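You operate a simulated robot arm through the tools that you are given. There is no shell and no other tool. Be economical: measure what you need, move in short steps, check, and stop when the job is done.

You are at the controls of a simulated two-armed robot. One attempt, no reset.

JOB
Pump 3 strokes of herb sauce into the medium cup, pour it in the mixer and crank the rice green.
Fine: cup back where it stood; mixer arm down before the crank. Set down upright: medium cup.

Only the result counts: the job must be done as asked and must still hold three seconds after the hand-in. Knocking over, shifting, dropping, spilling or breaking anything else fails it.

ROBOT AND FRAMES
Two 7-joint arms with two-finger parallel grippers on one trunk, on a base that drives. Base frame: it is fixed to the floor where the robot stands at the start and does not move with it; the origin is under the middle of the robot, x ahead of it, y to its left, z up; the surface under the hand at the start is at about z = 900. Lengths are in mm, angles in rad, forces in N, time in s.
The left shoulder is at the start at [70, 163, 1189], the right one opposite. With the tool pointing down near the work surface each hand reaches from about 400 to 880 mm from the robot's upright axis, wherever it stands, measured 20 degrees to its own side. Places, roughly: herb sauce pad [800, 0, 1200]; herb sauce pump [800, 0, 1000]; mixer arm [800, 1000, 1300]; mixer bowl [600, 1000, 1100]; mixer crank [800, 1000, 1400]; spot under the herb sauce spout [700, 0, 900]. Payload 3.43 kg a hand.
The tool frame of a hand sits at the grasp point between the pads (the TCP): z along the fingers, y along the line on which they close. The tips reach 34 mm beyond it. Largest opening 128 mm; finger width 24, thickness 12; the body of the gripper, 48 by 130 mm, starts 96 mm behind the TCP.
Orientation is told as [roll, pitch, yaw] about the base's x, y, z axes, in that order, counted from this pose: with the fingers straight down and closing along the base's y, the tool's x points along the base's -x, its y along +y and its z along -z.

CONTROLS
- The arms move only by the tool step_arm. It takes "left_motion", "right_motion" or both (then of equal length, played together; a hand with none holds still); each is a list of rows, each a list of 7 numbers: the shift along the tool's x, y, z in mm, then the turn, a rotation vector about the tool's x, y, z in degrees, then the finger opening in mm, from 0 to 128. In form: [[x, y, z, wx, wy, wz, grip], ...]. A call has 1 to 20 rows; each row is the pose to reach, as a shift and turn from the pose commanded when the call began, along the tool's axes at that moment. A row lasts 0.2 s, in which the tool goes at most 50 mm and 0.15 rad; a call with a longer step from one row to the next is refused whole, and so is a gripper value outside its range. A pose out of reach is approached as far as the arm can. The call stops where the force on the tool passes 40 N (or 10 N more than at its start, if that is more) or the arm is blocked; 0.2 s more then pass. Each finger travels about 153 mm/s and halts on what it meets, pressing with about 30 N; the grip force reading is that of the motor and also rises with nothing between the fingers. The clock runs only during rows and for 0.2 s after the last one: add rows that repeat a pose to give the fingers time. The reply holds the time, the measured pose of the TCP, the force on the tool along the base axes, the opening and the grip force, in the units named above and with some noise, with the torque about the TCP (base axes, N m) and any sound that the robot's microphone picked up.
- Cameras (640 x 400 px; columns grow to the right, rows downward): "scene" is now at [132, 43.2, 1436.8]; the picture's right is [0.46, -0.89, 0.00], its down [-0.33, -0.17, -0.93] and it looks along [0.82, 0.43, -0.37] (base axes); focal length 214 px, centre (320, 200). "left" rides on the left gripper at [76, 11, -160] in its tool frame; the picture's right is [-0.15, 0.99, 0.00], its down [-0.88, -0.13, -0.46] and it looks along [-0.45, -0.07, 0.89] (tool axes); focal length 234 px, centre (320, 200). "right" rides on the right gripper at [76, -11, -160] in its tool frame; the picture's right is [0.15, 0.99, 0.00], its down [-0.88, 0.13, -0.46] and it looks along [-0.45, 0.07, 0.89] (tool axes); focal length 234 px, centre (320, 200). There is no depth. A picture from a camera that has moved, and an enlarged one, comes with that camera's place and axes in the base frame and with its lens.
- get_image(camera): a new picture of that camera. No time passes.
- lift_body(by): slides the trunk up (or, below 0, down) by that many mm; the arms and the scene camera ride with it, the base frame stays. It gives what a move gives, with no picture.
- steer(legs): drives the robot by 1 to 6 legs, each [ahead, left, turn to the left] in mm, mm and rad, along the robot's own axes; the way and the turn of a leg run together, so that a leg with both is an arc; at most 1500 mm and 3.142 rad a leg. The arms and the cameras ride along, it lands a little off, and it stops where it bumps. It gives what a move gives.
- head_to(pan, tilt): turns the head with the scene camera to pan (to the left, within 1.501 rad either way) and tilt (down, from -0.506 to 1.204), counted from straight ahead of the robot. It gives what a move gives.
- inspect(camera, box): a new picture of the part [left, top, right, bottom] of that camera's present view, enlarged. No time passes.
- job_done(): hands the job in; it is judged then, once.

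Go step by step. Nothing tells you exact positions but the pictures and the camera data: compare them with the known pose of the tool, close in by small moves and look again before you grip or let go. The budget is 120 turns and 88 pictures, counting those below and the enlarged ones. Unless the task says otherwise, let go and move clear before handing in.

The tools are called after "Call:" as a command line: name --argument value ..., lists and objects as JSON in quotes. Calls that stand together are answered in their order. step_arm: Moves the arms, as the interface text tells. Its arguments: {"type":"object","properties":{"left_motion":{"type":"array","items":{"type":"array","items":{"type":"number"}}},"right_motion":{"type":"array","items":{"type":"array","items":{"type":"number"}}}},"required":[]} The other tools are called the same way: lift_body (by) slides the trunk up or down; steer (legs) drives the base; head_to (pan, tilt) turns the head that bears the scene camera; get_image (camera) takes a picture; inspect (camera, box) takes an enlarged picture of a part of a camera's view; job_done () hands the job in.

At the start:

```text
t: 0.0
left_position: [436.8, 517.9, 1467.0]
left_ee_rot: [-0.002, 0.0, 0.001]
left_force: [-0.7, 0.0, 0.0]
left_moment: [0.01, -0.03, 0.0]
left_opening: 128.0
left_finger_force: 0.1
right_position: [434.0, 80.7, 1479.6]
right_ee_rot: [0.0, -0.001, 0.0]
right_force: [-0.2, 0.2, 0.1]
right_moment: [0.03, 0.0, 0.0]
right_opening: 127.9
right_finger_force: 0.0
trunk travel left (down, up): [-669.0, 271.0]
robot x, y, heading: [-1.4, 0.3, -0.005]
head pan, tilt: [0.482, 0.377]
```

scene: 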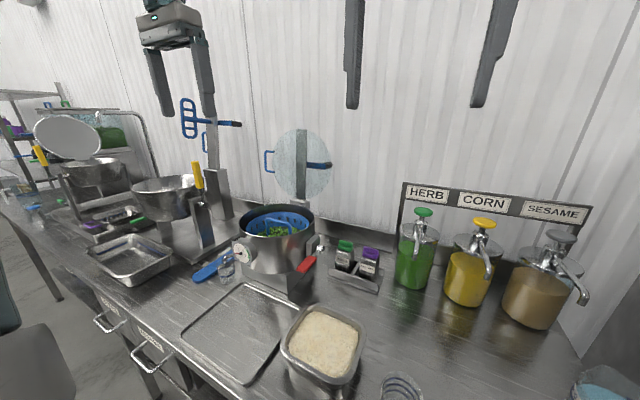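
right: 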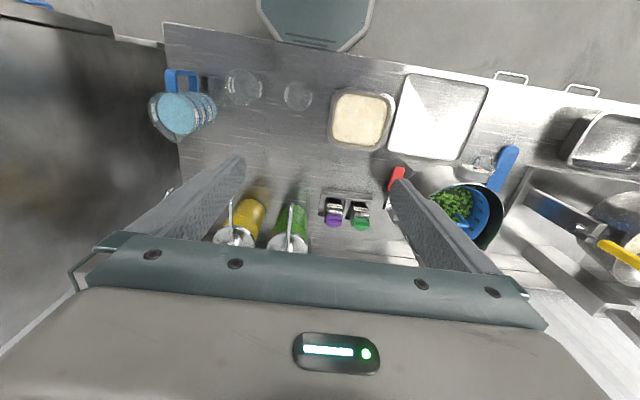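
left: 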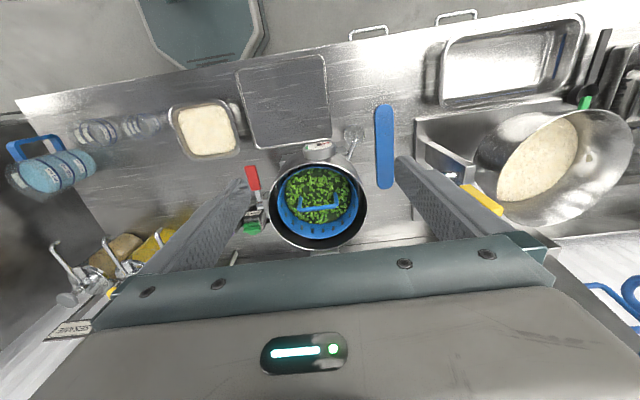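

I see the counter with herb, corn and sesame pumps to the right, rice tub, cups near the robot and the mixers to the left. I'll look closer at the cups and the mixer first.

Call:
head_to --pan -0.1 --tilt 0.75

Call:
get_image --camera "scene"

Call:
head_to --pan 0.95 --tilt 0.25

Call:
get_image --camera "scene"

Call:
inspect --camera "scene" --box '[200, 60, 440, 260]'

```text
t: 1.0
left_position: [436.8, 517.9, 1466.4]
left_ee_rot: [-0.003, 0.001, 0.004]
left_force: [-0.3, -0.6, -0.7]
left_moment: [0.0, -0.02, -0.01]
left_opening: 128.0
left_finger_force: 0.0
right_position: [434.3, 81.2, 1478.5]
right_ee_rot: [0.0, 0.001, -0.001]
right_force: [0.2, 0.8, -0.4]
right_moment: [0.05, 0.01, -0.01]
right_opening: 127.9
right_finger_force: 0.0
trunk travel left (down, up): [-669.0, 271.0]
robot x, y, heading: [1.3, -1.7, 0.006]
head pan, tilt: [-0.099, 0.75]
```

```text
84 pictures are left
camera scene: at [132.1, -8.0, 1403.6], right [-0.1, -1.0, 0.0], down [-0.68, 0.07, -0.73], along [0.73, -0.07, -0.68], focal length 214 px, centre (320, 200)
```

scene: 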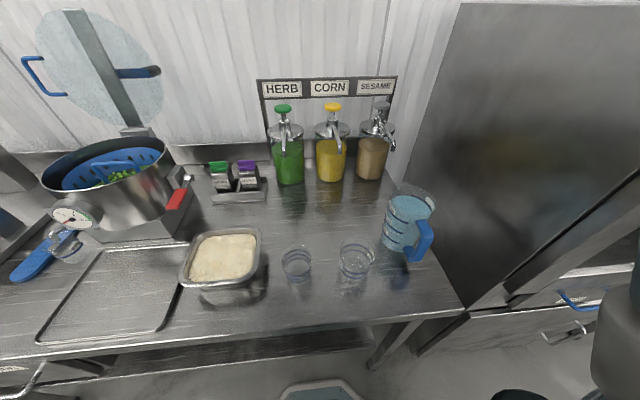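

```text
t: 2.3
left_position: [438.1, 516.0, 1467.9]
left_ee_rot: [-0.001, 0.0, 0.001]
left_force: [0.2, 1.0, -0.1]
left_moment: [0.0, -0.05, 0.0]
left_opening: 127.8
left_finger_force: 0.1
right_position: [434.0, 81.2, 1479.3]
right_ee_rot: [0.0, -0.001, 0.0]
right_force: [0.8, -0.7, 0.6]
right_moment: [0.0, -0.02, -0.02]
right_opening: 128.2
right_finger_force: 0.1
trunk travel left (down, up): [-669.0, 271.0]
robot x, y, heading: [3.4, -2.6, 0.002]
head pan, tilt: [0.949, 0.25]
```

```text
83 pictures are left
camera scene: at [104.1, 76.1, 1448.6], right [0.81, -0.58, 0.0], down [-0.14, -0.2, -0.97], along [0.56, 0.79, -0.25], focal length 214 px, centre (320, 200)
```

scene: 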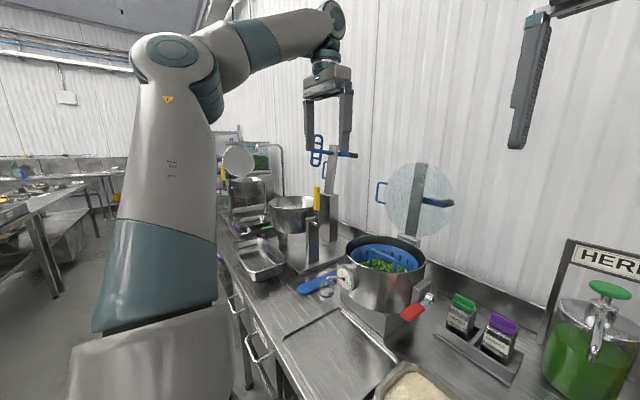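

```text
2.00 times, centred on (320, 160) of scene
camera zoom: at [104.1, 76.1, 1448.6], right [0.81, -0.58, 0.0], down [-0.14, -0.2, -0.97], along [0.56, 0.79, -0.25], focal length 429 px, centre (320, 280)
```

zoom: 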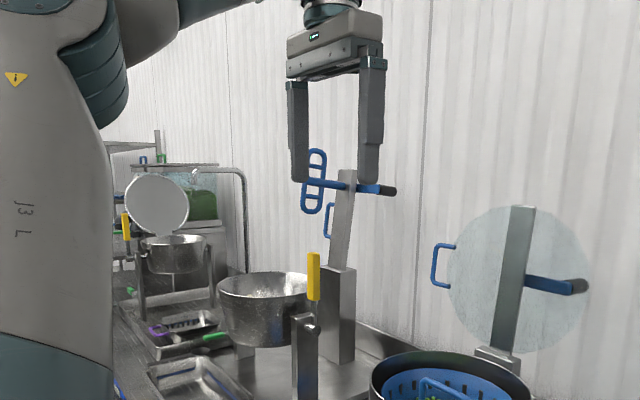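

I want a close look at the cups and at the pump area, since I must know which is "medium".

Call:
head_to --pan -0.1 --tilt 0.75

Call:
inspect --camera "scene" --box '[240, 80, 460, 290]'

Call:
inspect --camera "scene" --box '[0, 120, 220, 300]'

Call:
inspect --camera "right" --box '[140, 40, 360, 260]'

```text
t: 3.6
left_position: [436.4, 517.9, 1466.9]
left_ee_rot: [0.0, 0.0, 0.002]
left_force: [-0.8, 0.7, 0.1]
left_moment: [0.04, 0.0, -0.01]
left_opening: 128.1
left_finger_force: 0.1
right_position: [434.0, 81.9, 1478.8]
right_ee_rot: [0.0, 0.001, 0.0]
right_force: [0.0, -0.6, 0.5]
right_moment: [0.01, 0.01, -0.01]
right_opening: 128.2
right_finger_force: 0.0
trunk travel left (down, up): [-669.0, 271.0]
robot x, y, heading: [-1.3, 1.0, 0.002]
head pan, tilt: [-0.099, 0.75]
```

```text
1.90 times, centred on (350, 185) of scene
camera zoom: at [132.1, -8.0, 1403.6], right [-0.1, -1.0, 0.0], down [-0.68, 0.07, -0.73], along [0.73, -0.07, -0.68], focal length 408 px, centre (263, 229)
```

zoom: 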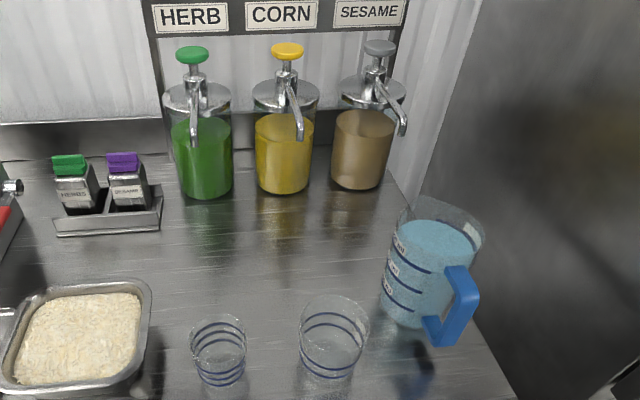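

```text
2.22 times, centred on (110, 210) of scene
camera zoom: at [132.1, -8.0, 1403.6], right [-0.1, -1.0, 0.0], down [-0.68, 0.07, -0.73], along [0.73, -0.07, -0.68], focal length 477 px, centre (787, 178)
```

zoom: 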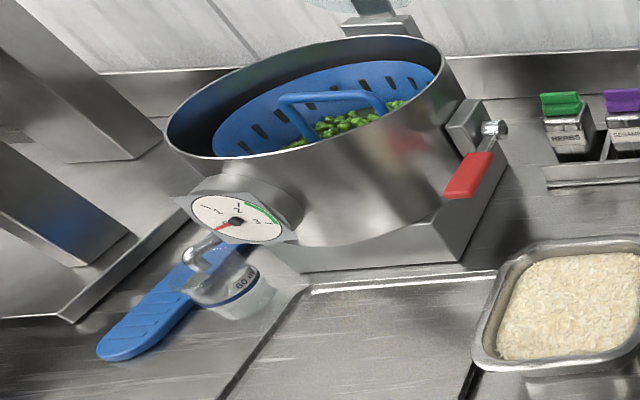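

```text
1.82 times, centred on (250, 150) of right
camera zoom: at [357.9, 68.2, 1638.2], right [-0.15, 0.99, 0.0], down [0.88, 0.13, 0.46], along [0.45, 0.07, -0.89], focal length 426 px, centre (447, 291)
```

zoom: 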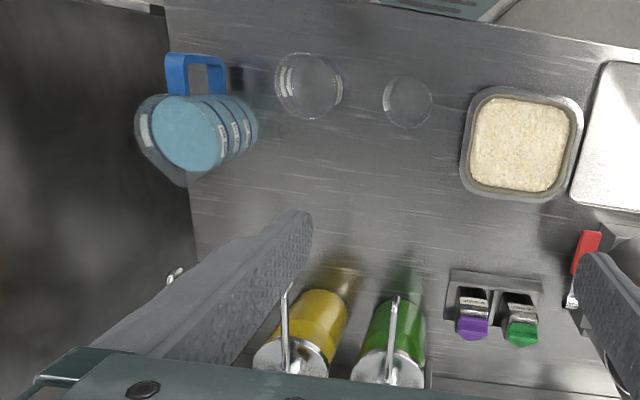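

Cups A (near y=25), B (near y=-133), plus a jug and a 60 ml one by the pot. I'll zoom to read labels.

Call:
inspect --camera "scene" --box '[275, 230, 385, 295]'

Call:
inspect --camera "scene" --box '[375, 180, 445, 270]'

```text
5.82 times, centred on (330, 262) of scene
camera zoom: at [132.1, -8.0, 1403.6], right [-0.1, -1.0, 0.0], down [-0.68, 0.07, -0.73], along [0.73, -0.07, -0.68], focal length 1248 px, centre (262, -164)
```

zoom: 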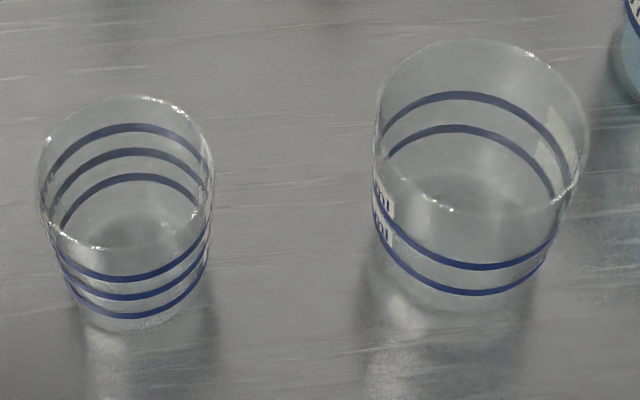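

```text
4.44 times, centred on (410, 225) of scene
camera zoom: at [132.1, -8.0, 1403.6], right [-0.1, -1.0, 0.0], down [-0.68, 0.07, -0.73], along [0.73, -0.07, -0.68], focal length 953 px, centre (-80, 89)
```

zoom: 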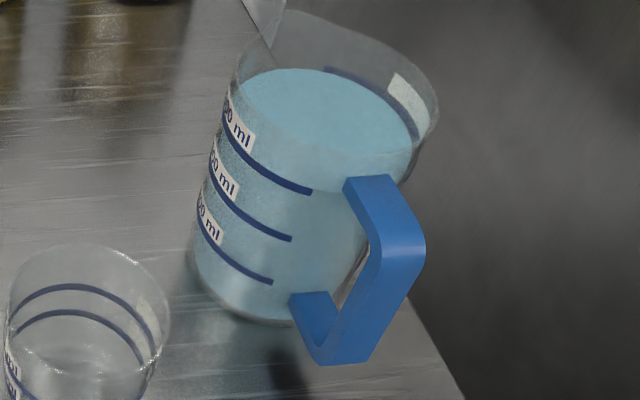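

I'll bring the right hand's camera closer to the cups to read labels and get accurate places.

Call:
step_arm --right_motion '[[0, -50, 0, 0, 0, 0, 128], [0, -100, 50, 0, 0, 0, 128], [0, -100, 100, 0, 0, 0, 128], [0, -100, 150, 0, 0, 0, 128], [0, -100, 200, 0, 0, 0, 128], [0, -100, 250, 0, 0, 0, 128]]'

Call:
get_image --camera "right"

Call:
inspect --camera "scene" --box '[330, 235, 385, 285]'

```text
refused: row 2 steps farther than a row can; nothing moved
```

```text
76 pictures are left
camera right: at [357.9, 68.2, 1638.2], right [-0.15, 0.99, 0.0], down [0.88, 0.13, 0.46], along [0.45, 0.07, -0.89], focal length 234 px, centre (320, 200)
```

right: 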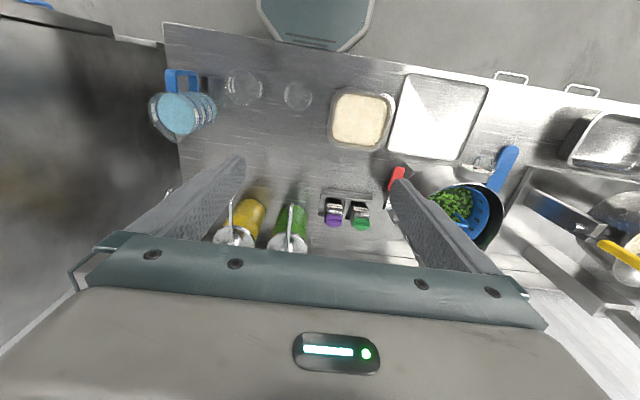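

```text
8.00 times, centred on (358, 260) of scene
camera zoom: at [132.1, -8.0, 1403.6], right [-0.1, -1.0, 0.0], down [-0.68, 0.07, -0.73], along [0.73, -0.07, -0.68], focal length 1716 px, centre (20, -280)
```

zoom: 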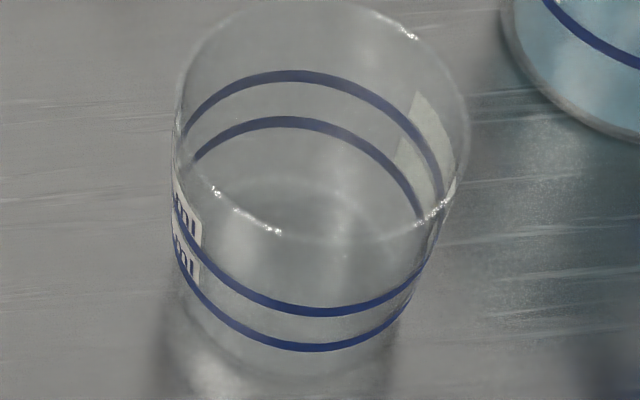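

I'll sidestep left to see the cup labels from the +y side and also to view the mixer better.

Call:
steer --legs '[[0, 400, 0]]'

Call:
head_to --pan -0.75 --tilt 0.6

Call:
get_image --camera "scene"

Call:
head_to --pan 0.75 --tilt 0.3

Call:
get_image --camera "scene"

```text
t: 6.1
left_position: [438.1, 915.0, 1467.5]
left_ee_rot: [0.001, 0.0, -0.002]
left_force: [-0.2, -0.9, -0.4]
left_moment: [0.04, 0.04, 0.0]
left_opening: 127.9
left_finger_force: 0.2
right_position: [433.1, 478.1, 1479.1]
right_ee_rot: [0.003, 0.0, -0.002]
right_force: [0.2, -0.4, 0.1]
right_moment: [0.07, 0.02, -0.02]
right_opening: 127.9
right_finger_force: 0.0
trunk travel left (down, up): [-669.0, 271.0]
robot x, y, heading: [2.5, 401.0, -0.003]
head pan, tilt: [-0.099, 0.75]
```

```text
t: 7.1
left_position: [437.7, 915.1, 1468.0]
left_ee_rot: [-0.003, 0.001, -0.002]
left_force: [-0.3, 0.5, -1.3]
left_moment: [0.02, 0.02, 0.0]
left_opening: 127.9
left_finger_force: 0.0
right_position: [433.1, 477.1, 1479.1]
right_ee_rot: [0.003, -0.001, -0.001]
right_force: [-0.5, -0.6, 0.3]
right_moment: [0.0, 0.02, -0.01]
right_opening: 128.1
right_finger_force: 0.0
trunk travel left (down, up): [-669.0, 271.0]
robot x, y, heading: [2.8, 401.9, 0.001]
head pan, tilt: [-0.75, 0.6]
```

```text
74 pictures are left
camera scene: at [114.6, 338.5, 1416.4], right [-0.68, -0.73, 0.0], down [-0.41, 0.39, -0.82], along [0.6, -0.56, -0.57], focal length 214 px, centre (320, 200)
```

scene: 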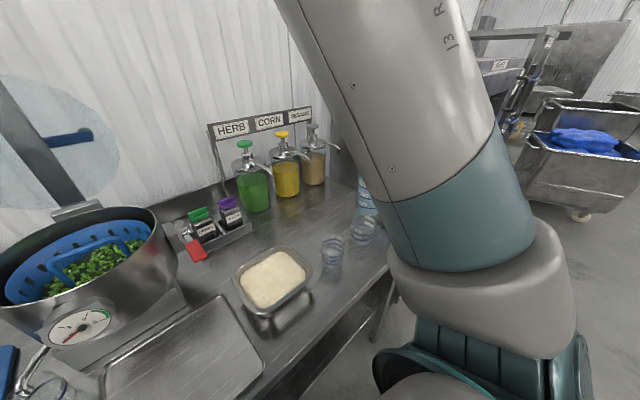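

```text
t: 8.7
left_position: [437.9, 915.8, 1467.9]
left_ee_rot: [-0.001, 0.0, 0.0]
left_force: [0.2, 0.5, 0.0]
left_moment: [0.0, 0.07, -0.02]
left_opening: 127.9
left_finger_force: 0.1
right_position: [434.0, 478.2, 1478.5]
right_ee_rot: [0.002, -0.001, -0.003]
right_force: [0.2, 0.9, 0.1]
right_moment: [0.05, 0.0, 0.02]
right_opening: 128.1
right_finger_force: 0.1
trunk travel left (down, up): [-669.0, 271.0]
robot x, y, heading: [3.9, 395.5, 0.004]
head pan, tilt: [0.75, 0.3]
```

```text
73 pictures are left
camera scene: at [118.5, 462.8, 1443.9], right [0.68, -0.73, 0.0], down [-0.22, -0.2, -0.96], along [0.7, 0.65, -0.3], focal length 214 px, centre (320, 200)
```

scene: 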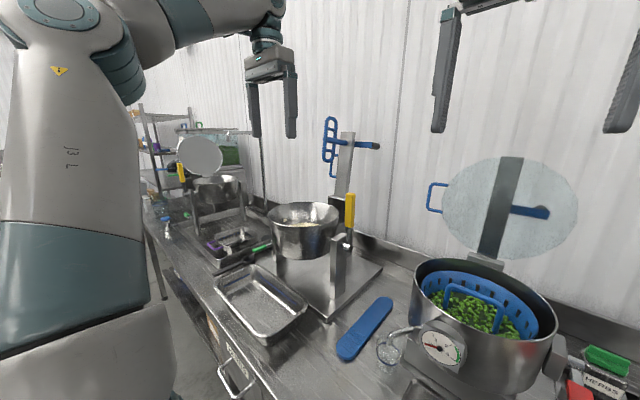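

Call:
inspect --camera "scene" --box '[230, 105, 420, 325]'

Call:
head_to --pan -0.6 --tilt 0.8

Call:
inspect --camera "scene" --box '[280, 160, 420, 260]'

```text
1.82 times, centred on (325, 215) of scene
camera zoom: at [118.5, 462.8, 1443.9], right [0.68, -0.73, 0.0], down [-0.22, -0.2, -0.96], along [0.7, 0.65, -0.3], focal length 390 px, centre (311, 173)
```

zoom: 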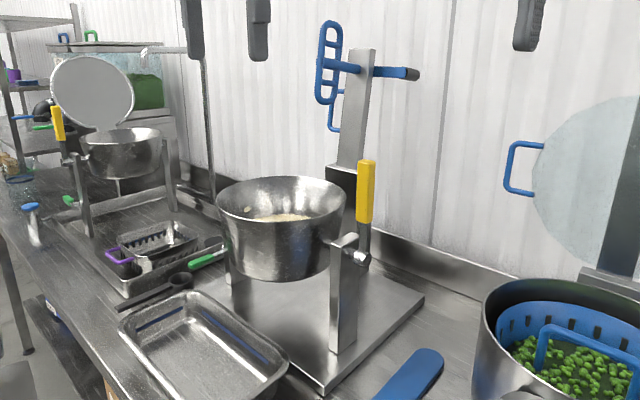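

```text
t: 10.2
left_position: [437.9, 916.2, 1467.5]
left_ee_rot: [-0.003, 0.0, -0.001]
left_force: [0.2, -0.7, 0.8]
left_moment: [-0.03, 0.0, 0.0]
left_opening: 127.9
left_finger_force: 0.0
right_position: [433.6, 478.6, 1480.5]
right_ee_rot: [0.002, 0.0, -0.001]
right_force: [0.5, -0.5, -0.3]
right_moment: [-0.02, 0.02, 0.03]
right_opening: 128.1
right_finger_force: 0.1
trunk travel left (down, up): [-669.0, 271.0]
robot x, y, heading: [0.6, 398.3, -0.0]
head pan, tilt: [-0.6, 0.799]
```

```text
4.00 times, centred on (350, 210) of scene
camera zoom: at [116.6, 353.6, 1399.6], right [-0.57, -0.82, 0.0], down [-0.59, 0.41, -0.7], along [0.57, -0.39, -0.72], focal length 858 px, centre (200, 160)
```

zoom: 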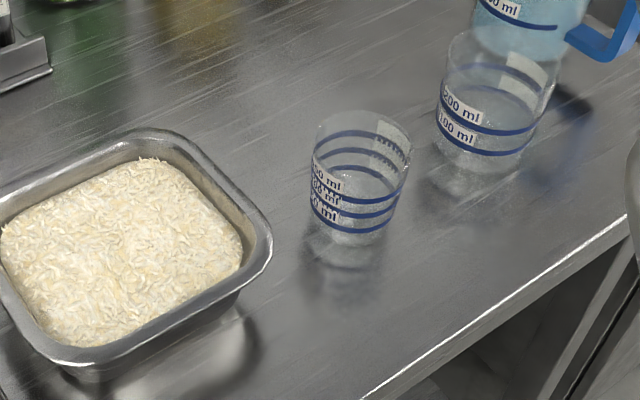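

Call:
inspect --camera "scene" --box '[374, 182, 406, 232]'

Call:
inspect --camera "scene" --box '[340, 184, 380, 228]'

Call:
inspect --camera "left" --box '[0, 0, 640, 400]'

```text
8.00 times, centred on (390, 207) of scene
camera zoom: at [116.6, 353.6, 1399.6], right [-0.57, -0.82, 0.0], down [-0.59, 0.41, -0.7], along [0.57, -0.39, -0.72], focal length 1716 px, centre (-240, 144)
```

zoom: 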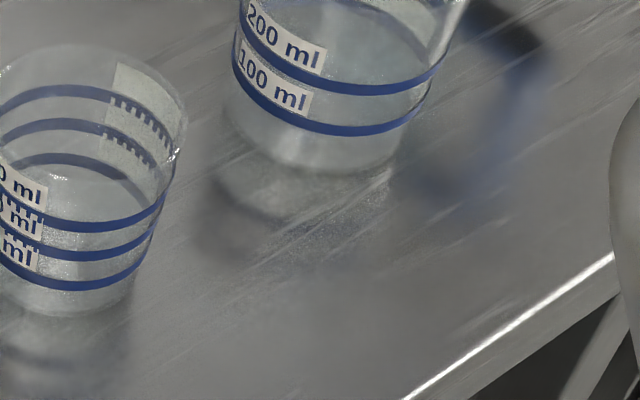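

```text
9.09 times, centred on (360, 206) of scene
camera zoom: at [116.6, 353.6, 1399.6], right [-0.57, -0.82, 0.0], down [-0.59, 0.41, -0.7], along [0.57, -0.39, -0.72], focal length 1950 px, centre (-44, 146)
```

zoom: 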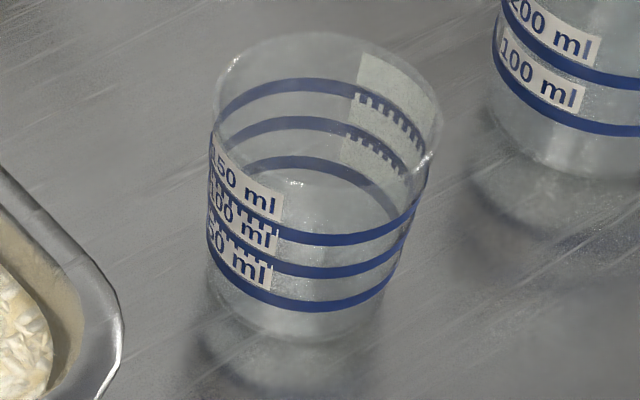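

```text
1.00 times, centred on (320, 200) of left (not enlarged: the box is as wide or as high as the picture)
camera zoom: at [364.2, 926.8, 1628.6], right [0.15, 0.99, 0.0], down [0.88, -0.13, 0.46], along [0.45, -0.07, -0.89], focal length 234 px, centre (320, 200)
```

zoom: 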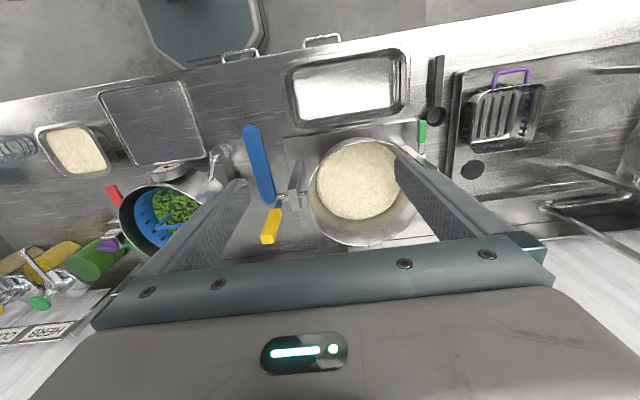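

Cup A is marked 50–150 ml, B 100–200 ml. I look closer at the 60 ml vessel and the jug to settle which is the medium cup.

Call:
head_to --pan 0.2 --tilt 0.9

Call:
get_image --camera "scene"

```text
t: 11.3
left_position: [439.0, 915.5, 1468.4]
left_ee_rot: [-0.002, -0.001, 0.0]
left_force: [0.8, -0.6, -0.1]
left_moment: [-0.02, 0.0, 0.01]
left_opening: 128.3
left_finger_force: 0.0
right_position: [434.3, 479.8, 1479.1]
right_ee_rot: [0.001, -0.001, -0.002]
right_force: [-0.8, 0.8, -0.3]
right_moment: [0.0, -0.04, 0.01]
right_opening: 128.2
right_finger_force: 0.0
trunk travel left (down, up): [-669.0, 271.0]
robot x, y, heading: [-2.7, 400.0, -0.001]
head pan, tilt: [0.201, 0.901]
```

```text
67 pictures are left
camera scene: at [124.1, 414.1, 1391.7], right [0.2, -0.98, 0.0], down [-0.77, -0.15, -0.62], along [0.61, 0.12, -0.78], focal length 214 px, centre (320, 200)
```

scene: 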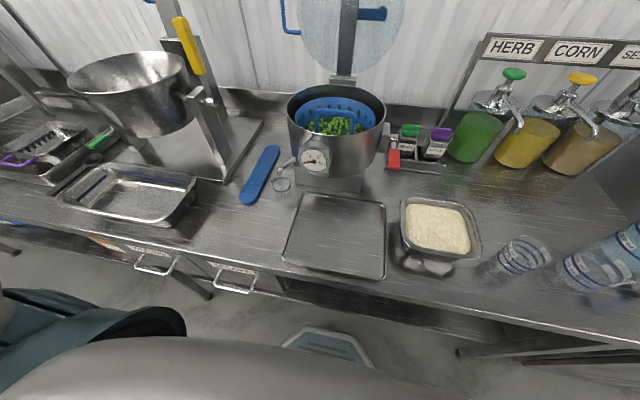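

Call:
inspect --camera "scene" --box '[230, 130, 320, 210]'

Call:
inspect --camera "scene" --box '[540, 200, 640, 320]'

```text
5.00 times, centred on (275, 170) of scene
camera zoom: at [124.1, 414.1, 1391.7], right [0.2, -0.98, 0.0], down [-0.77, -0.15, -0.62], along [0.61, 0.12, -0.78], focal length 1072 px, centre (545, 350)
```

zoom: 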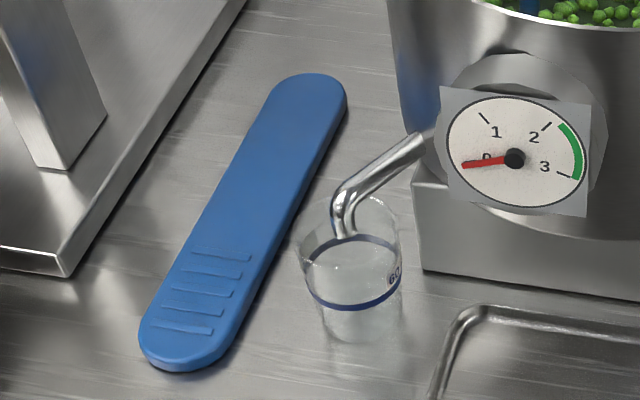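

```text
3.33 times, centred on (590, 260) of scene
camera zoom: at [124.1, 414.1, 1391.7], right [0.2, -0.98, 0.0], down [-0.77, -0.15, -0.62], along [0.61, 0.12, -0.78], focal length 715 px, centre (-580, 0)
```

zoom: 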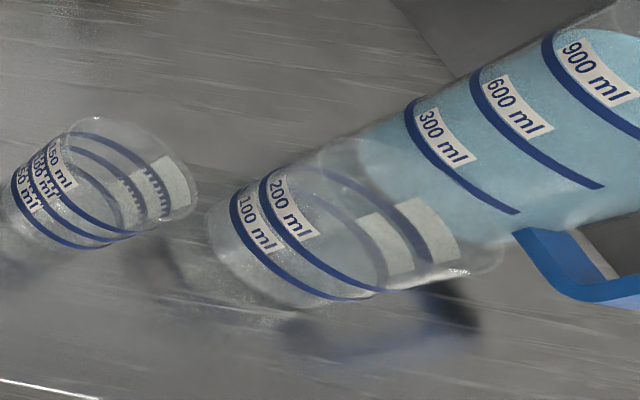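

There are three plain tapered cups (60 ml, 150 ml, 200 ml) plus a handled jug, so the medium cup is A, at about (436, 25). I'll go to y≈250 so the right hand works the pump and the cup comfortably.

Call:
steer --legs '[[0, -150, 0]]'

Call:
step_arm --right_motion '[[0, -40, 0, 0, 0, 0, 128], [0, -80, 20, 0, 0, 0, 128], [0, -120, 40, 0, 0, 0, 128], [0, -160, 60, 0, 0, 0, 128], [0, -200, 80, 0, 0, 0, 128], [0, -240, 100, 0, 0, 0, 128], [0, -265, 140, 0, 0, 0, 128], [0, -265, 180, 0, 0, 0, 128], [0, -265, 210, 0, 0, 0, 128]]'

Call:
get_image --camera "right"

Call:
head_to --pan -0.4 --tilt 0.6

Call:
get_image --camera "scene"

```text
t: 12.7
left_position: [438.6, 770.7, 1466.9]
left_ee_rot: [-0.003, 0.002, -0.002]
left_force: [0.1, 1.0, 0.5]
left_moment: [-0.05, 0.02, 0.01]
left_opening: 128.0
left_finger_force: 0.0
right_position: [434.2, 333.2, 1477.5]
right_ee_rot: [-0.003, 0.0, 0.0]
right_force: [0.0, 0.1, -1.1]
right_moment: [-0.05, -0.01, -0.02]
right_opening: 128.1
right_finger_force: 0.0
trunk travel left (down, up): [-669.0, 271.0]
robot x, y, heading: [2.3, 251.7, -0.005]
head pan, tilt: [0.201, 0.901]
```

```text
t: 14.7
left_position: [438.1, 766.6, 1467.1]
left_ee_rot: [-0.003, 0.0, 0.001]
left_force: [0.9, -0.6, 0.6]
left_moment: [0.0, 0.02, 0.03]
left_opening: 128.0
left_finger_force: 0.0
right_position: [432.9, 65.9, 1269.4]
right_ee_rot: [0.003, 0.001, 0.0]
right_force: [-0.2, 0.9, 0.9]
right_moment: [0.0, 0.01, -0.03]
right_opening: 127.9
right_finger_force: 0.1
trunk travel left (down, up): [-669.0, 271.0]
robot x, y, heading: [5.1, 250.6, -0.002]
head pan, tilt: [0.201, 0.901]
```

```text
64 pictures are left
camera right: at [358.4, 53.0, 1426.8], right [-0.15, 0.99, 0.0], down [0.88, 0.13, 0.46], along [0.45, 0.07, -0.89], focal length 234 px, centre (320, 200)
```

right: 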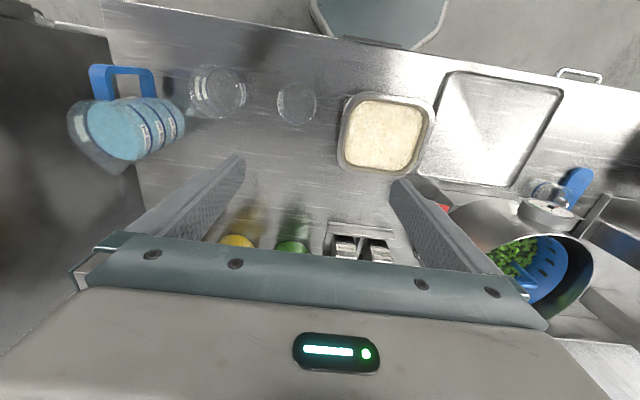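

```text
t: 15.7
left_position: [437.4, 767.7, 1466.3]
left_ee_rot: [-0.003, -0.002, 0.0]
left_force: [-0.4, -0.2, -0.1]
left_moment: [0.03, 0.0, 0.0]
left_opening: 128.0
left_finger_force: 0.0
right_position: [434.3, 65.2, 1267.9]
right_ee_rot: [0.001, 0.0, 0.001]
right_force: [-0.6, 0.8, 0.7]
right_moment: [-0.02, 0.0, -0.01]
right_opening: 128.3
right_finger_force: 0.1
trunk travel left (down, up): [-669.0, 271.0]
robot x, y, heading: [2.6, 250.9, -0.004]
head pan, tilt: [-0.4, 0.6]
```

```text
63 pictures are left
camera scene: at [131.4, 216.8, 1416.4], right [-0.39, -0.92, 0.0], down [-0.52, 0.22, -0.82], along [0.76, -0.32, -0.57], focal length 214 px, centre (320, 200)
```

scene: 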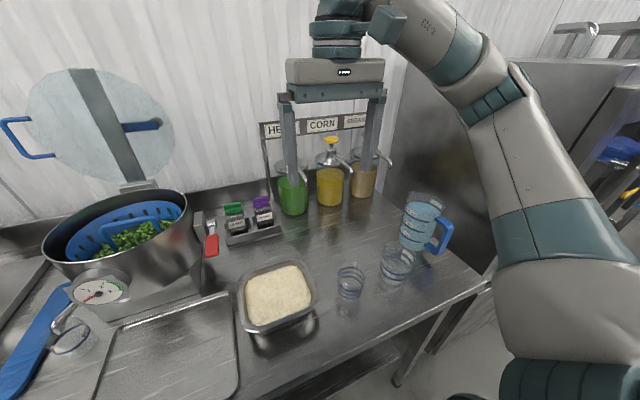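

Call:
inspect --camera "right" --box '[250, 70, 350, 135]'

Call:
inspect --camera "scene" --box '[320, 245, 420, 310]'

```text
6.15 times, centred on (300, 102) of right
camera zoom: at [358.5, 53.7, 1427.4], right [-0.15, 0.99, 0.0], down [0.88, 0.13, 0.46], along [0.45, 0.07, -0.89], focal length 1441 px, centre (443, 800)
```

zoom: 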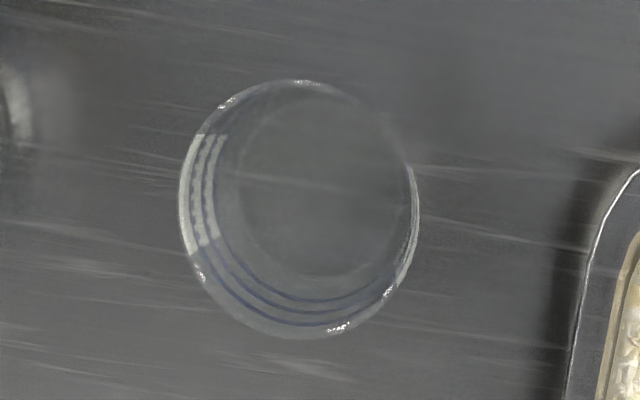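

```text
6.15 times, centred on (370, 278) of scene
camera zoom: at [131.4, 216.8, 1416.4], right [-0.39, -0.92, 0.0], down [-0.52, 0.22, -0.82], along [0.76, -0.32, -0.57], focal length 1320 px, centre (12, -277)
```

zoom: 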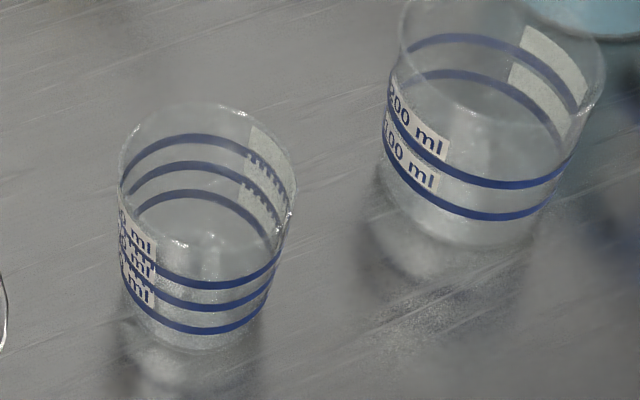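

Medium cup A: centre ≈ (400, 21), rim at z≈982, 67 mm wide at the top. I'll back off 250 mm, incline the right hand to about 30° below horizontal for a side grasp, and check.

Call:
steer --legs '[[-250, 0, 0]]'

Call:
step_arm --right_motion '[[0, 0, 20, 0, -7.5, 0, 128], [0, 0, 40, 0, -15, 0, 128], [0, 0, 60, 0, -22.5, 0, 128], [0, 0, 80, 0, -30, 0, 128], [0, 0, 100, 0, -37.5, 0, 128], [0, 0, 120, 0, -45, 0, 128], [0, 0, 140, 0, -52.5, 0, 128], [0, 0, 160, 0, -60, 0, 128], [0, 0, 160, 0, -60, 0, 128]]'

Call:
get_image --camera "scene"

Call:
get_image --camera "right"

```text
t: 17.5
left_position: [189.6, 768.6, 1466.7]
left_ee_rot: [-0.002, 0.003, 0.0]
left_force: [-0.6, -0.3, -0.5]
left_moment: [0.01, 0.03, 0.01]
left_opening: 127.8
left_finger_force: 0.0
right_position: [186.7, 65.1, 1267.6]
right_ee_rot: [-0.001, 0.002, -0.001]
right_force: [0.4, 0.5, 0.5]
right_moment: [0.01, -0.01, -0.01]
right_opening: 128.0
right_finger_force: 0.0
trunk travel left (down, up): [-669.0, 271.0]
robot x, y, heading: [-248.0, 253.1, -0.001]
head pan, tilt: [-0.4, 0.6]
```

```text
t: 19.5
left_position: [188.4, 767.5, 1467.1]
left_ee_rot: [-0.002, -0.001, -0.001]
left_force: [0.3, -0.2, -0.3]
left_moment: [0.04, -0.01, 0.0]
left_opening: 128.0
left_finger_force: 0.1
right_position: [308.3, 115.4, 1152.6]
right_ee_rot: [0.0, -1.047, -0.002]
right_force: [-0.5, -0.4, -0.1]
right_moment: [0.02, -0.03, 0.0]
right_opening: 127.9
right_finger_force: 0.1
right hand out of reach, approached as far as the arm can: row 5, 6, 7, 8, 9
trunk travel left (down, up): [-669.0, 271.0]
robot x, y, heading: [-248.4, 250.5, 0.003]
head pan, tilt: [-0.4, 0.6]
```

```text
60 pictures are left
camera scene: at [-118.2, 216.5, 1416.5], right [-0.39, -0.92, 0.0], down [-0.52, 0.22, -0.83], along [0.76, -0.32, -0.56], focal length 214 px, centre (320, 200)
```

scene: 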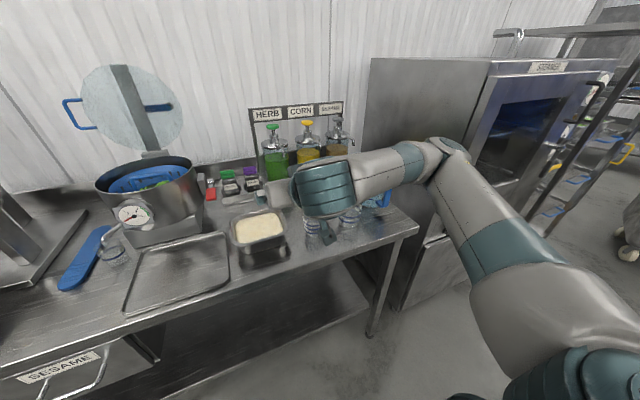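

```text
59 pictures are left
camera right: at [131.7, 103.2, 1166.2], right [-0.07, 0.99, -0.13], down [0.05, 0.13, 0.99], along [1.0, 0.07, -0.05], focal length 234 px, centre (320, 200)
```

right: 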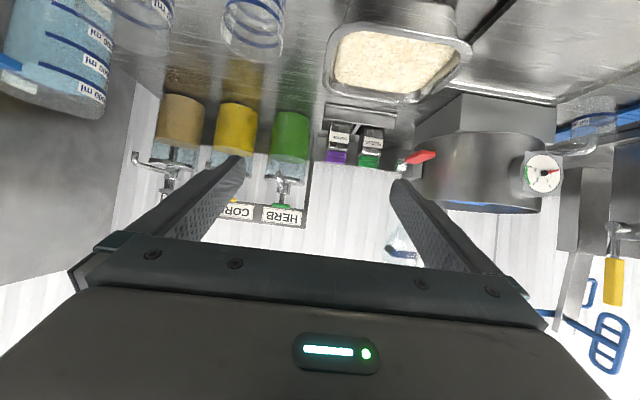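

The hand is inclined as wanted. I'll move it towards a point in front of and above the cup, to see how the shift is counted.

Call:
step_arm --right_motion '[[9, -24, 11, 0, 0, 0, 110], [17, -47, 22, 0, 0, 0, 110], [26, -70, 34, 0, 0, 0, 110], [34, -94, 45, 0, 0, 0, 110], [34, -94, 45, 0, 0, 0, 110]]'

```text
t: 20.7
left_position: [190.1, 768.4, 1466.2]
left_ee_rot: [-0.004, 0.001, 0.0]
left_force: [-0.7, 0.2, 0.1]
left_moment: [-0.06, 0.03, 0.0]
left_opening: 128.0
left_finger_force: 0.0
right_position: [335.7, 24.1, 1100.8]
right_ee_rot: [0.001, -1.047, -0.004]
right_force: [0.2, -0.1, -0.2]
right_moment: [-0.02, 0.0, 0.01]
right_opening: 110.1
right_finger_force: 0.0
right hand out of reach, approached as far as the arm can: row 1, 2, 3, 4, 5
trunk travel left (down, up): [-669.0, 271.0]
robot x, y, heading: [-247.3, 252.6, -0.003]
head pan, tilt: [-0.4, 0.6]
```

Shifts count from the actual pose. I go down in front of the cup to grasp height, then look.

Call:
step_arm --right_motion '[[33, -1, 22, 0, 0, 0, 110], [65, -2, 44, 0, 0, 0, 110], [98, -3, 65, 0, 0, 0, 110], [130, -3, 87, 0, 0, 0, 110], [130, -3, 87, 0, 0, 0, 110]]'

Call:
get_image --camera "right"

Call:
get_image --camera "scene"

```text
t: 21.9
left_position: [189.6, 768.1, 1467.0]
left_ee_rot: [-0.002, -0.001, -0.001]
left_force: [-0.2, 0.5, -0.3]
left_moment: [0.01, 0.01, -0.01]
left_opening: 128.2
left_finger_force: 0.0
right_position: [342.0, 21.2, 993.9]
right_ee_rot: [0.004, -1.047, -0.005]
right_force: [0.2, -0.5, -0.1]
right_moment: [-0.03, 0.0, 0.02]
right_opening: 110.0
right_finger_force: 0.1
right hand out of reach, approached as far as the arm can: row 3, 4, 5
trunk travel left (down, up): [-669.0, 271.0]
robot x, y, heading: [-248.1, 252.4, -0.002]
head pan, tilt: [-0.4, 0.6]
```

```text
58 pictures are left
camera right: at [166.4, 8.7, 1007.1], right [-0.07, 0.99, -0.13], down [0.05, 0.13, 0.99], along [1.0, 0.07, -0.06], focal length 234 px, centre (320, 200)
```

right: 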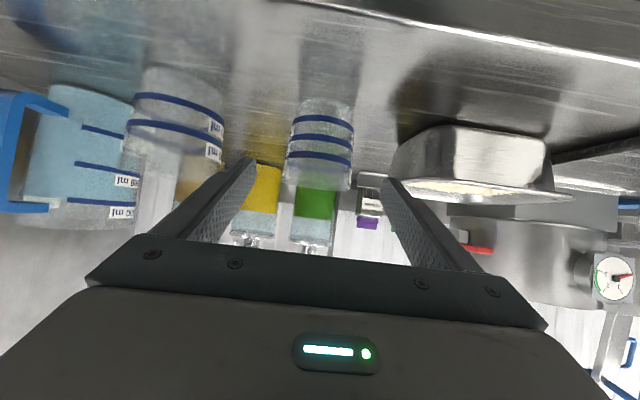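

```text
57 pictures are left
camera scene: at [-117.5, 216.7, 1416.4], right [-0.39, -0.92, 0.0], down [-0.52, 0.22, -0.82], along [0.76, -0.32, -0.57], focal length 214 px, centre (320, 200)
```

scene: 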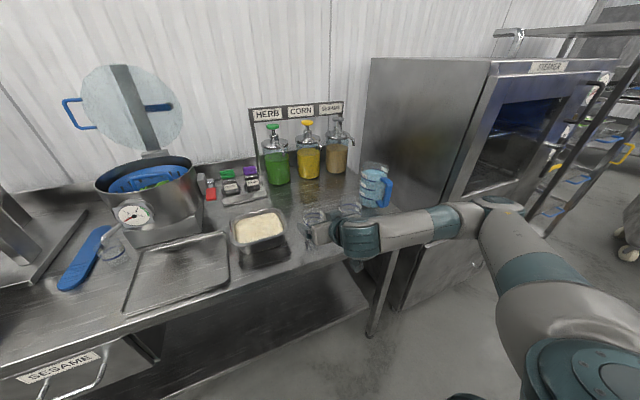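

The cup sits centred between the fingers; I lower the trunk 48 mm to bring the hand to grasp height.

Call:
lift_body --by -48

Call:
step_arm --right_motion '[[-10, 0, 17, 0, 0, 0, 110], [-20, 0, 35, 0, 0, 0, 110], [-27, 0, 47, 0, 0, 0, 110], [-27, 0, 47, 0, 0, 0, 110]]'

Call:
get_image --camera "right"

```text
t: 22.8
left_position: [189.5, 767.3, 1420.1]
left_ee_rot: [-0.001, 0.0, -0.001]
left_force: [-1.1, -0.3, -0.2]
left_moment: [0.02, -0.01, -0.01]
left_opening: 128.0
left_finger_force: 0.1
right_position: [342.7, 21.0, 945.6]
right_ee_rot: [0.002, -1.047, -0.003]
right_force: [0.1, 0.3, 0.8]
right_moment: [0.0, 0.03, 0.04]
right_opening: 109.8
right_finger_force: 0.1
trunk travel left (down, up): [-621.0, 319.0]
robot x, y, heading: [-250.4, 251.1, -0.004]
head pan, tilt: [-0.4, 0.6]
```

```text
t: 23.8
left_position: [189.2, 767.7, 1418.2]
left_ee_rot: [-0.001, 0.0, 0.001]
left_force: [-1.4, 0.1, -0.7]
left_moment: [0.04, -0.01, 0.0]
left_opening: 128.2
left_finger_force: 0.1
right_position: [396.2, 20.5, 945.4]
right_ee_rot: [-0.001, -1.047, -0.004]
right_force: [-1.0, -0.7, -0.7]
right_moment: [0.0, 0.01, 0.0]
right_opening: 110.0
right_finger_force: 0.0
trunk travel left (down, up): [-621.0, 319.0]
robot x, y, heading: [-249.5, 250.1, -0.002]
head pan, tilt: [-0.4, 0.6]
```

```text
56 pictures are left
camera right: at [220.4, 8.3, 958.7], right [-0.07, 0.99, -0.13], down [0.05, 0.13, 0.99], along [1.0, 0.07, -0.06], focal length 234 px, centre (320, 200)
```

right: 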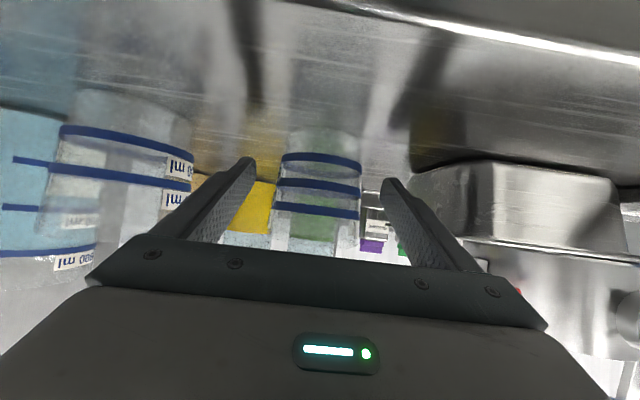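

The cup is centred between the pads at TCP. Close the fingers gently.

Call:
step_arm --right_motion '[[0, 0, 0, 0, 0, 0, 85], [0, 0, 0, 0, 0, 0, 70], [0, 0, 0, 0, 0, 0, 60], [0, 0, 0, 0, 0, 0, 50], [0, 0, 0, 0, 0, 0, 45]]'

Call:
get_image --camera "right"

```text
t: 25.0
left_position: [189.3, 766.8, 1419.1]
left_ee_rot: [-0.002, 0.0, 0.0]
left_force: [-0.4, 0.8, -0.6]
left_moment: [-0.02, -0.01, -0.01]
left_opening: 128.0
left_finger_force: 0.0
right_position: [395.2, 21.3, 944.4]
right_ee_rot: [0.002, -1.048, -0.002]
right_force: [0.1, -0.8, 0.0]
right_moment: [0.05, -0.01, 0.03]
right_opening: 57.7
right_finger_force: 30.2
trunk travel left (down, up): [-621.0, 319.0]
robot x, y, heading: [-246.9, 252.9, 0.003]
head pan, tilt: [-0.4, 0.6]
```

```text
55 pictures are left
camera right: at [220.3, 8.3, 958.8], right [-0.07, 0.99, -0.13], down [0.05, 0.13, 0.99], along [1.0, 0.07, -0.06], focal length 234 px, centre (320, 200)
```

right: 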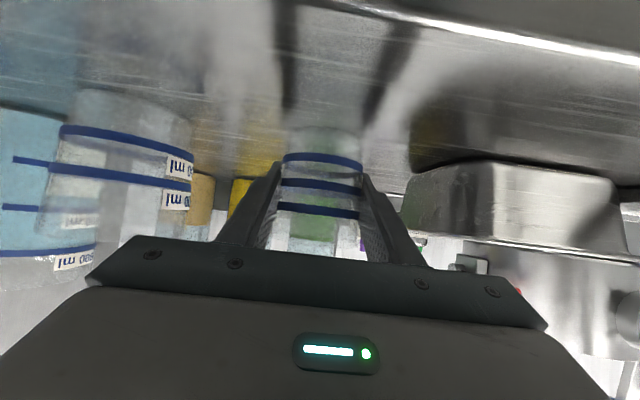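

Gripped (57.7 mm). I lift 40 mm and zoom on the herb pump to find the spout.

Call:
step_arm --right_motion '[[-9, 0, -5, 0, 0, 0, 45], [-26, 0, -15, 0, 0, 0, 45], [-52, 0, -30, 0, 0, 0, 45], [-69, 0, -40, 0, 0, 0, 45]]'

Call:
inspect --camera "scene" --box '[245, 95, 345, 215]'

Call:
get_image --camera "right"

```text
t: 26.0
left_position: [189.0, 768.5, 1418.3]
left_ee_rot: [-0.002, 0.001, 0.0]
left_force: [0.4, 0.3, 0.6]
left_moment: [0.01, 0.01, -0.01]
left_opening: 128.2
left_finger_force: 0.1
right_position: [394.3, 20.4, 1025.2]
right_ee_rot: [-0.001, -1.047, -0.002]
right_force: [-0.4, 0.6, -0.8]
right_moment: [0.01, 0.02, -0.01]
right_opening: 57.6
right_finger_force: 30.2
trunk travel left (down, up): [-621.0, 319.0]
robot x, y, heading: [-249.6, 250.9, -0.005]
head pan, tilt: [-0.4, 0.6]
```

```text
3.33 times, centred on (295, 155) of scene
camera zoom: at [-117.7, 216.9, 1368.4], right [-0.39, -0.92, 0.0], down [-0.52, 0.22, -0.83], along [0.76, -0.32, -0.56], focal length 715 px, centre (403, 350)
```

zoom: 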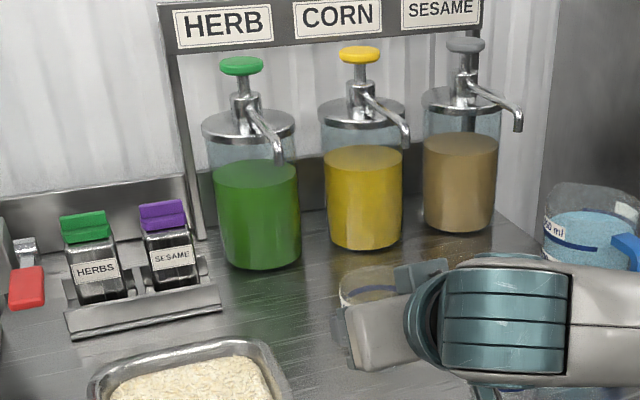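

```text
53 pictures are left
camera right: at [220.0, 8.2, 1038.7], right [-0.07, 0.99, -0.13], down [0.05, 0.13, 0.99], along [1.0, 0.06, -0.06], focal length 234 px, centre (320, 200)
```

right: 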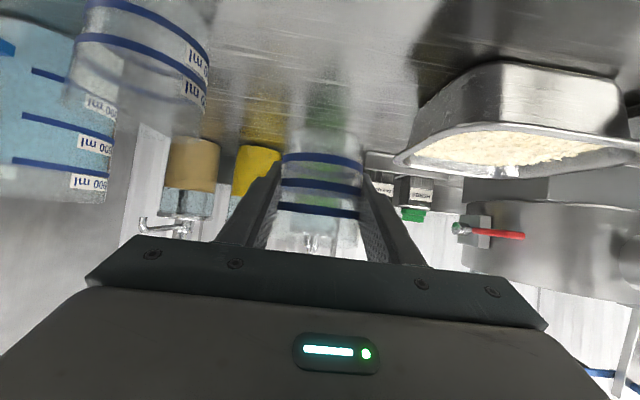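

Spout tip triangulates to ≈ (655, 42, 1092), pad top ≈ (813, 40, 1166). The right elbow would sweep the jug when driving in, so I'll put the cup back and use the left arm, whose elbow side is clear.

Call:
step_arm --right_motion '[[26, 0, 15, 0, 0, 0, 45], [52, 0, 30, 0, 0, 0, 45], [62, 0, 36, 0, 0, 0, 45], [69, 0, 40, 0, 0, 0, 45], [69, 0, 40, 0, 0, 0, 45], [69, 0, 40, 0, 0, 0, 62], [69, 0, 40, 0, 0, 0, 72], [69, 0, 40, 0, 0, 0, 90], [69, 0, 40, 0, 0, 0, 110], [69, 0, 40, 0, 0, 0, 110]]'

Call:
step_arm --right_motion '[[15, 0, -26, 0, 0, 0, 110], [27, 0, -47, 0, 0, 0, 110], [0, 0, -62, 0, 0, 0, 110], [-35, 0, -82, 0, 0, 0, 110], [-70, 0, -102, 0, 0, 0, 110], [-105, 0, -122, 0, 0, 0, 110]]'

Call:
head_to --pan -0.7 --tilt 0.5

Call:
get_image --camera "scene"

```text
t: 28.2
left_position: [189.6, 768.4, 1419.4]
left_ee_rot: [-0.002, 0.0, -0.001]
left_force: [0.1, 0.5, 1.2]
left_moment: [-0.01, 0.0, 0.05]
left_opening: 128.2
left_finger_force: 0.0
right_position: [396.2, 20.2, 945.7]
right_ee_rot: [0.002, -1.047, -0.005]
right_force: [0.3, 0.1, 0.0]
right_moment: [-0.03, -0.01, 0.02]
right_opening: 110.3
right_finger_force: 0.2
trunk travel left (down, up): [-621.0, 319.0]
robot x, y, heading: [-248.3, 251.4, 0.001]
head pan, tilt: [-0.4, 0.6]
```

```text
t: 29.6
left_position: [189.1, 767.7, 1418.1]
left_ee_rot: [-0.001, 0.0, 0.001]
left_force: [0.8, 0.1, -0.1]
left_moment: [-0.03, -0.02, 0.02]
left_opening: 127.6
left_finger_force: 0.1
right_position: [343.8, 21.1, 1099.3]
right_ee_rot: [-0.002, -1.046, 0.0]
right_force: [0.0, -1.1, -0.6]
right_moment: [0.0, 0.01, 0.01]
right_opening: 110.1
right_finger_force: 0.1
trunk travel left (down, up): [-621.0, 319.0]
robot x, y, heading: [-249.8, 250.3, -0.003]
head pan, tilt: [-0.4, 0.6]
```

```text
t: 30.4
left_position: [189.9, 768.5, 1419.9]
left_ee_rot: [-0.002, 0.002, 0.001]
left_force: [-0.2, 0.2, 0.4]
left_moment: [-0.02, 0.04, 0.02]
left_opening: 127.7
left_finger_force: 0.1
right_position: [343.7, 21.8, 1097.4]
right_ee_rot: [0.003, -1.048, -0.003]
right_force: [0.5, -1.2, 0.1]
right_moment: [0.01, 0.01, 0.01]
right_opening: 110.1
right_finger_force: 0.0
trunk travel left (down, up): [-621.0, 319.0]
robot x, y, heading: [-248.4, 250.4, -0.005]
head pan, tilt: [-0.7, 0.499]
```

```text
52 pictures are left
camera scene: at [-129.3, 192.5, 1377.5], right [-0.64, -0.76, 0.0], down [-0.37, 0.31, -0.88], along [0.67, -0.57, -0.48], focal length 214 px, centre (320, 200)
```

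scene: 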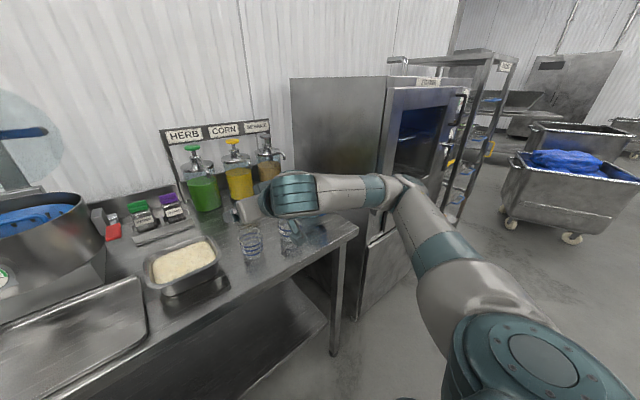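

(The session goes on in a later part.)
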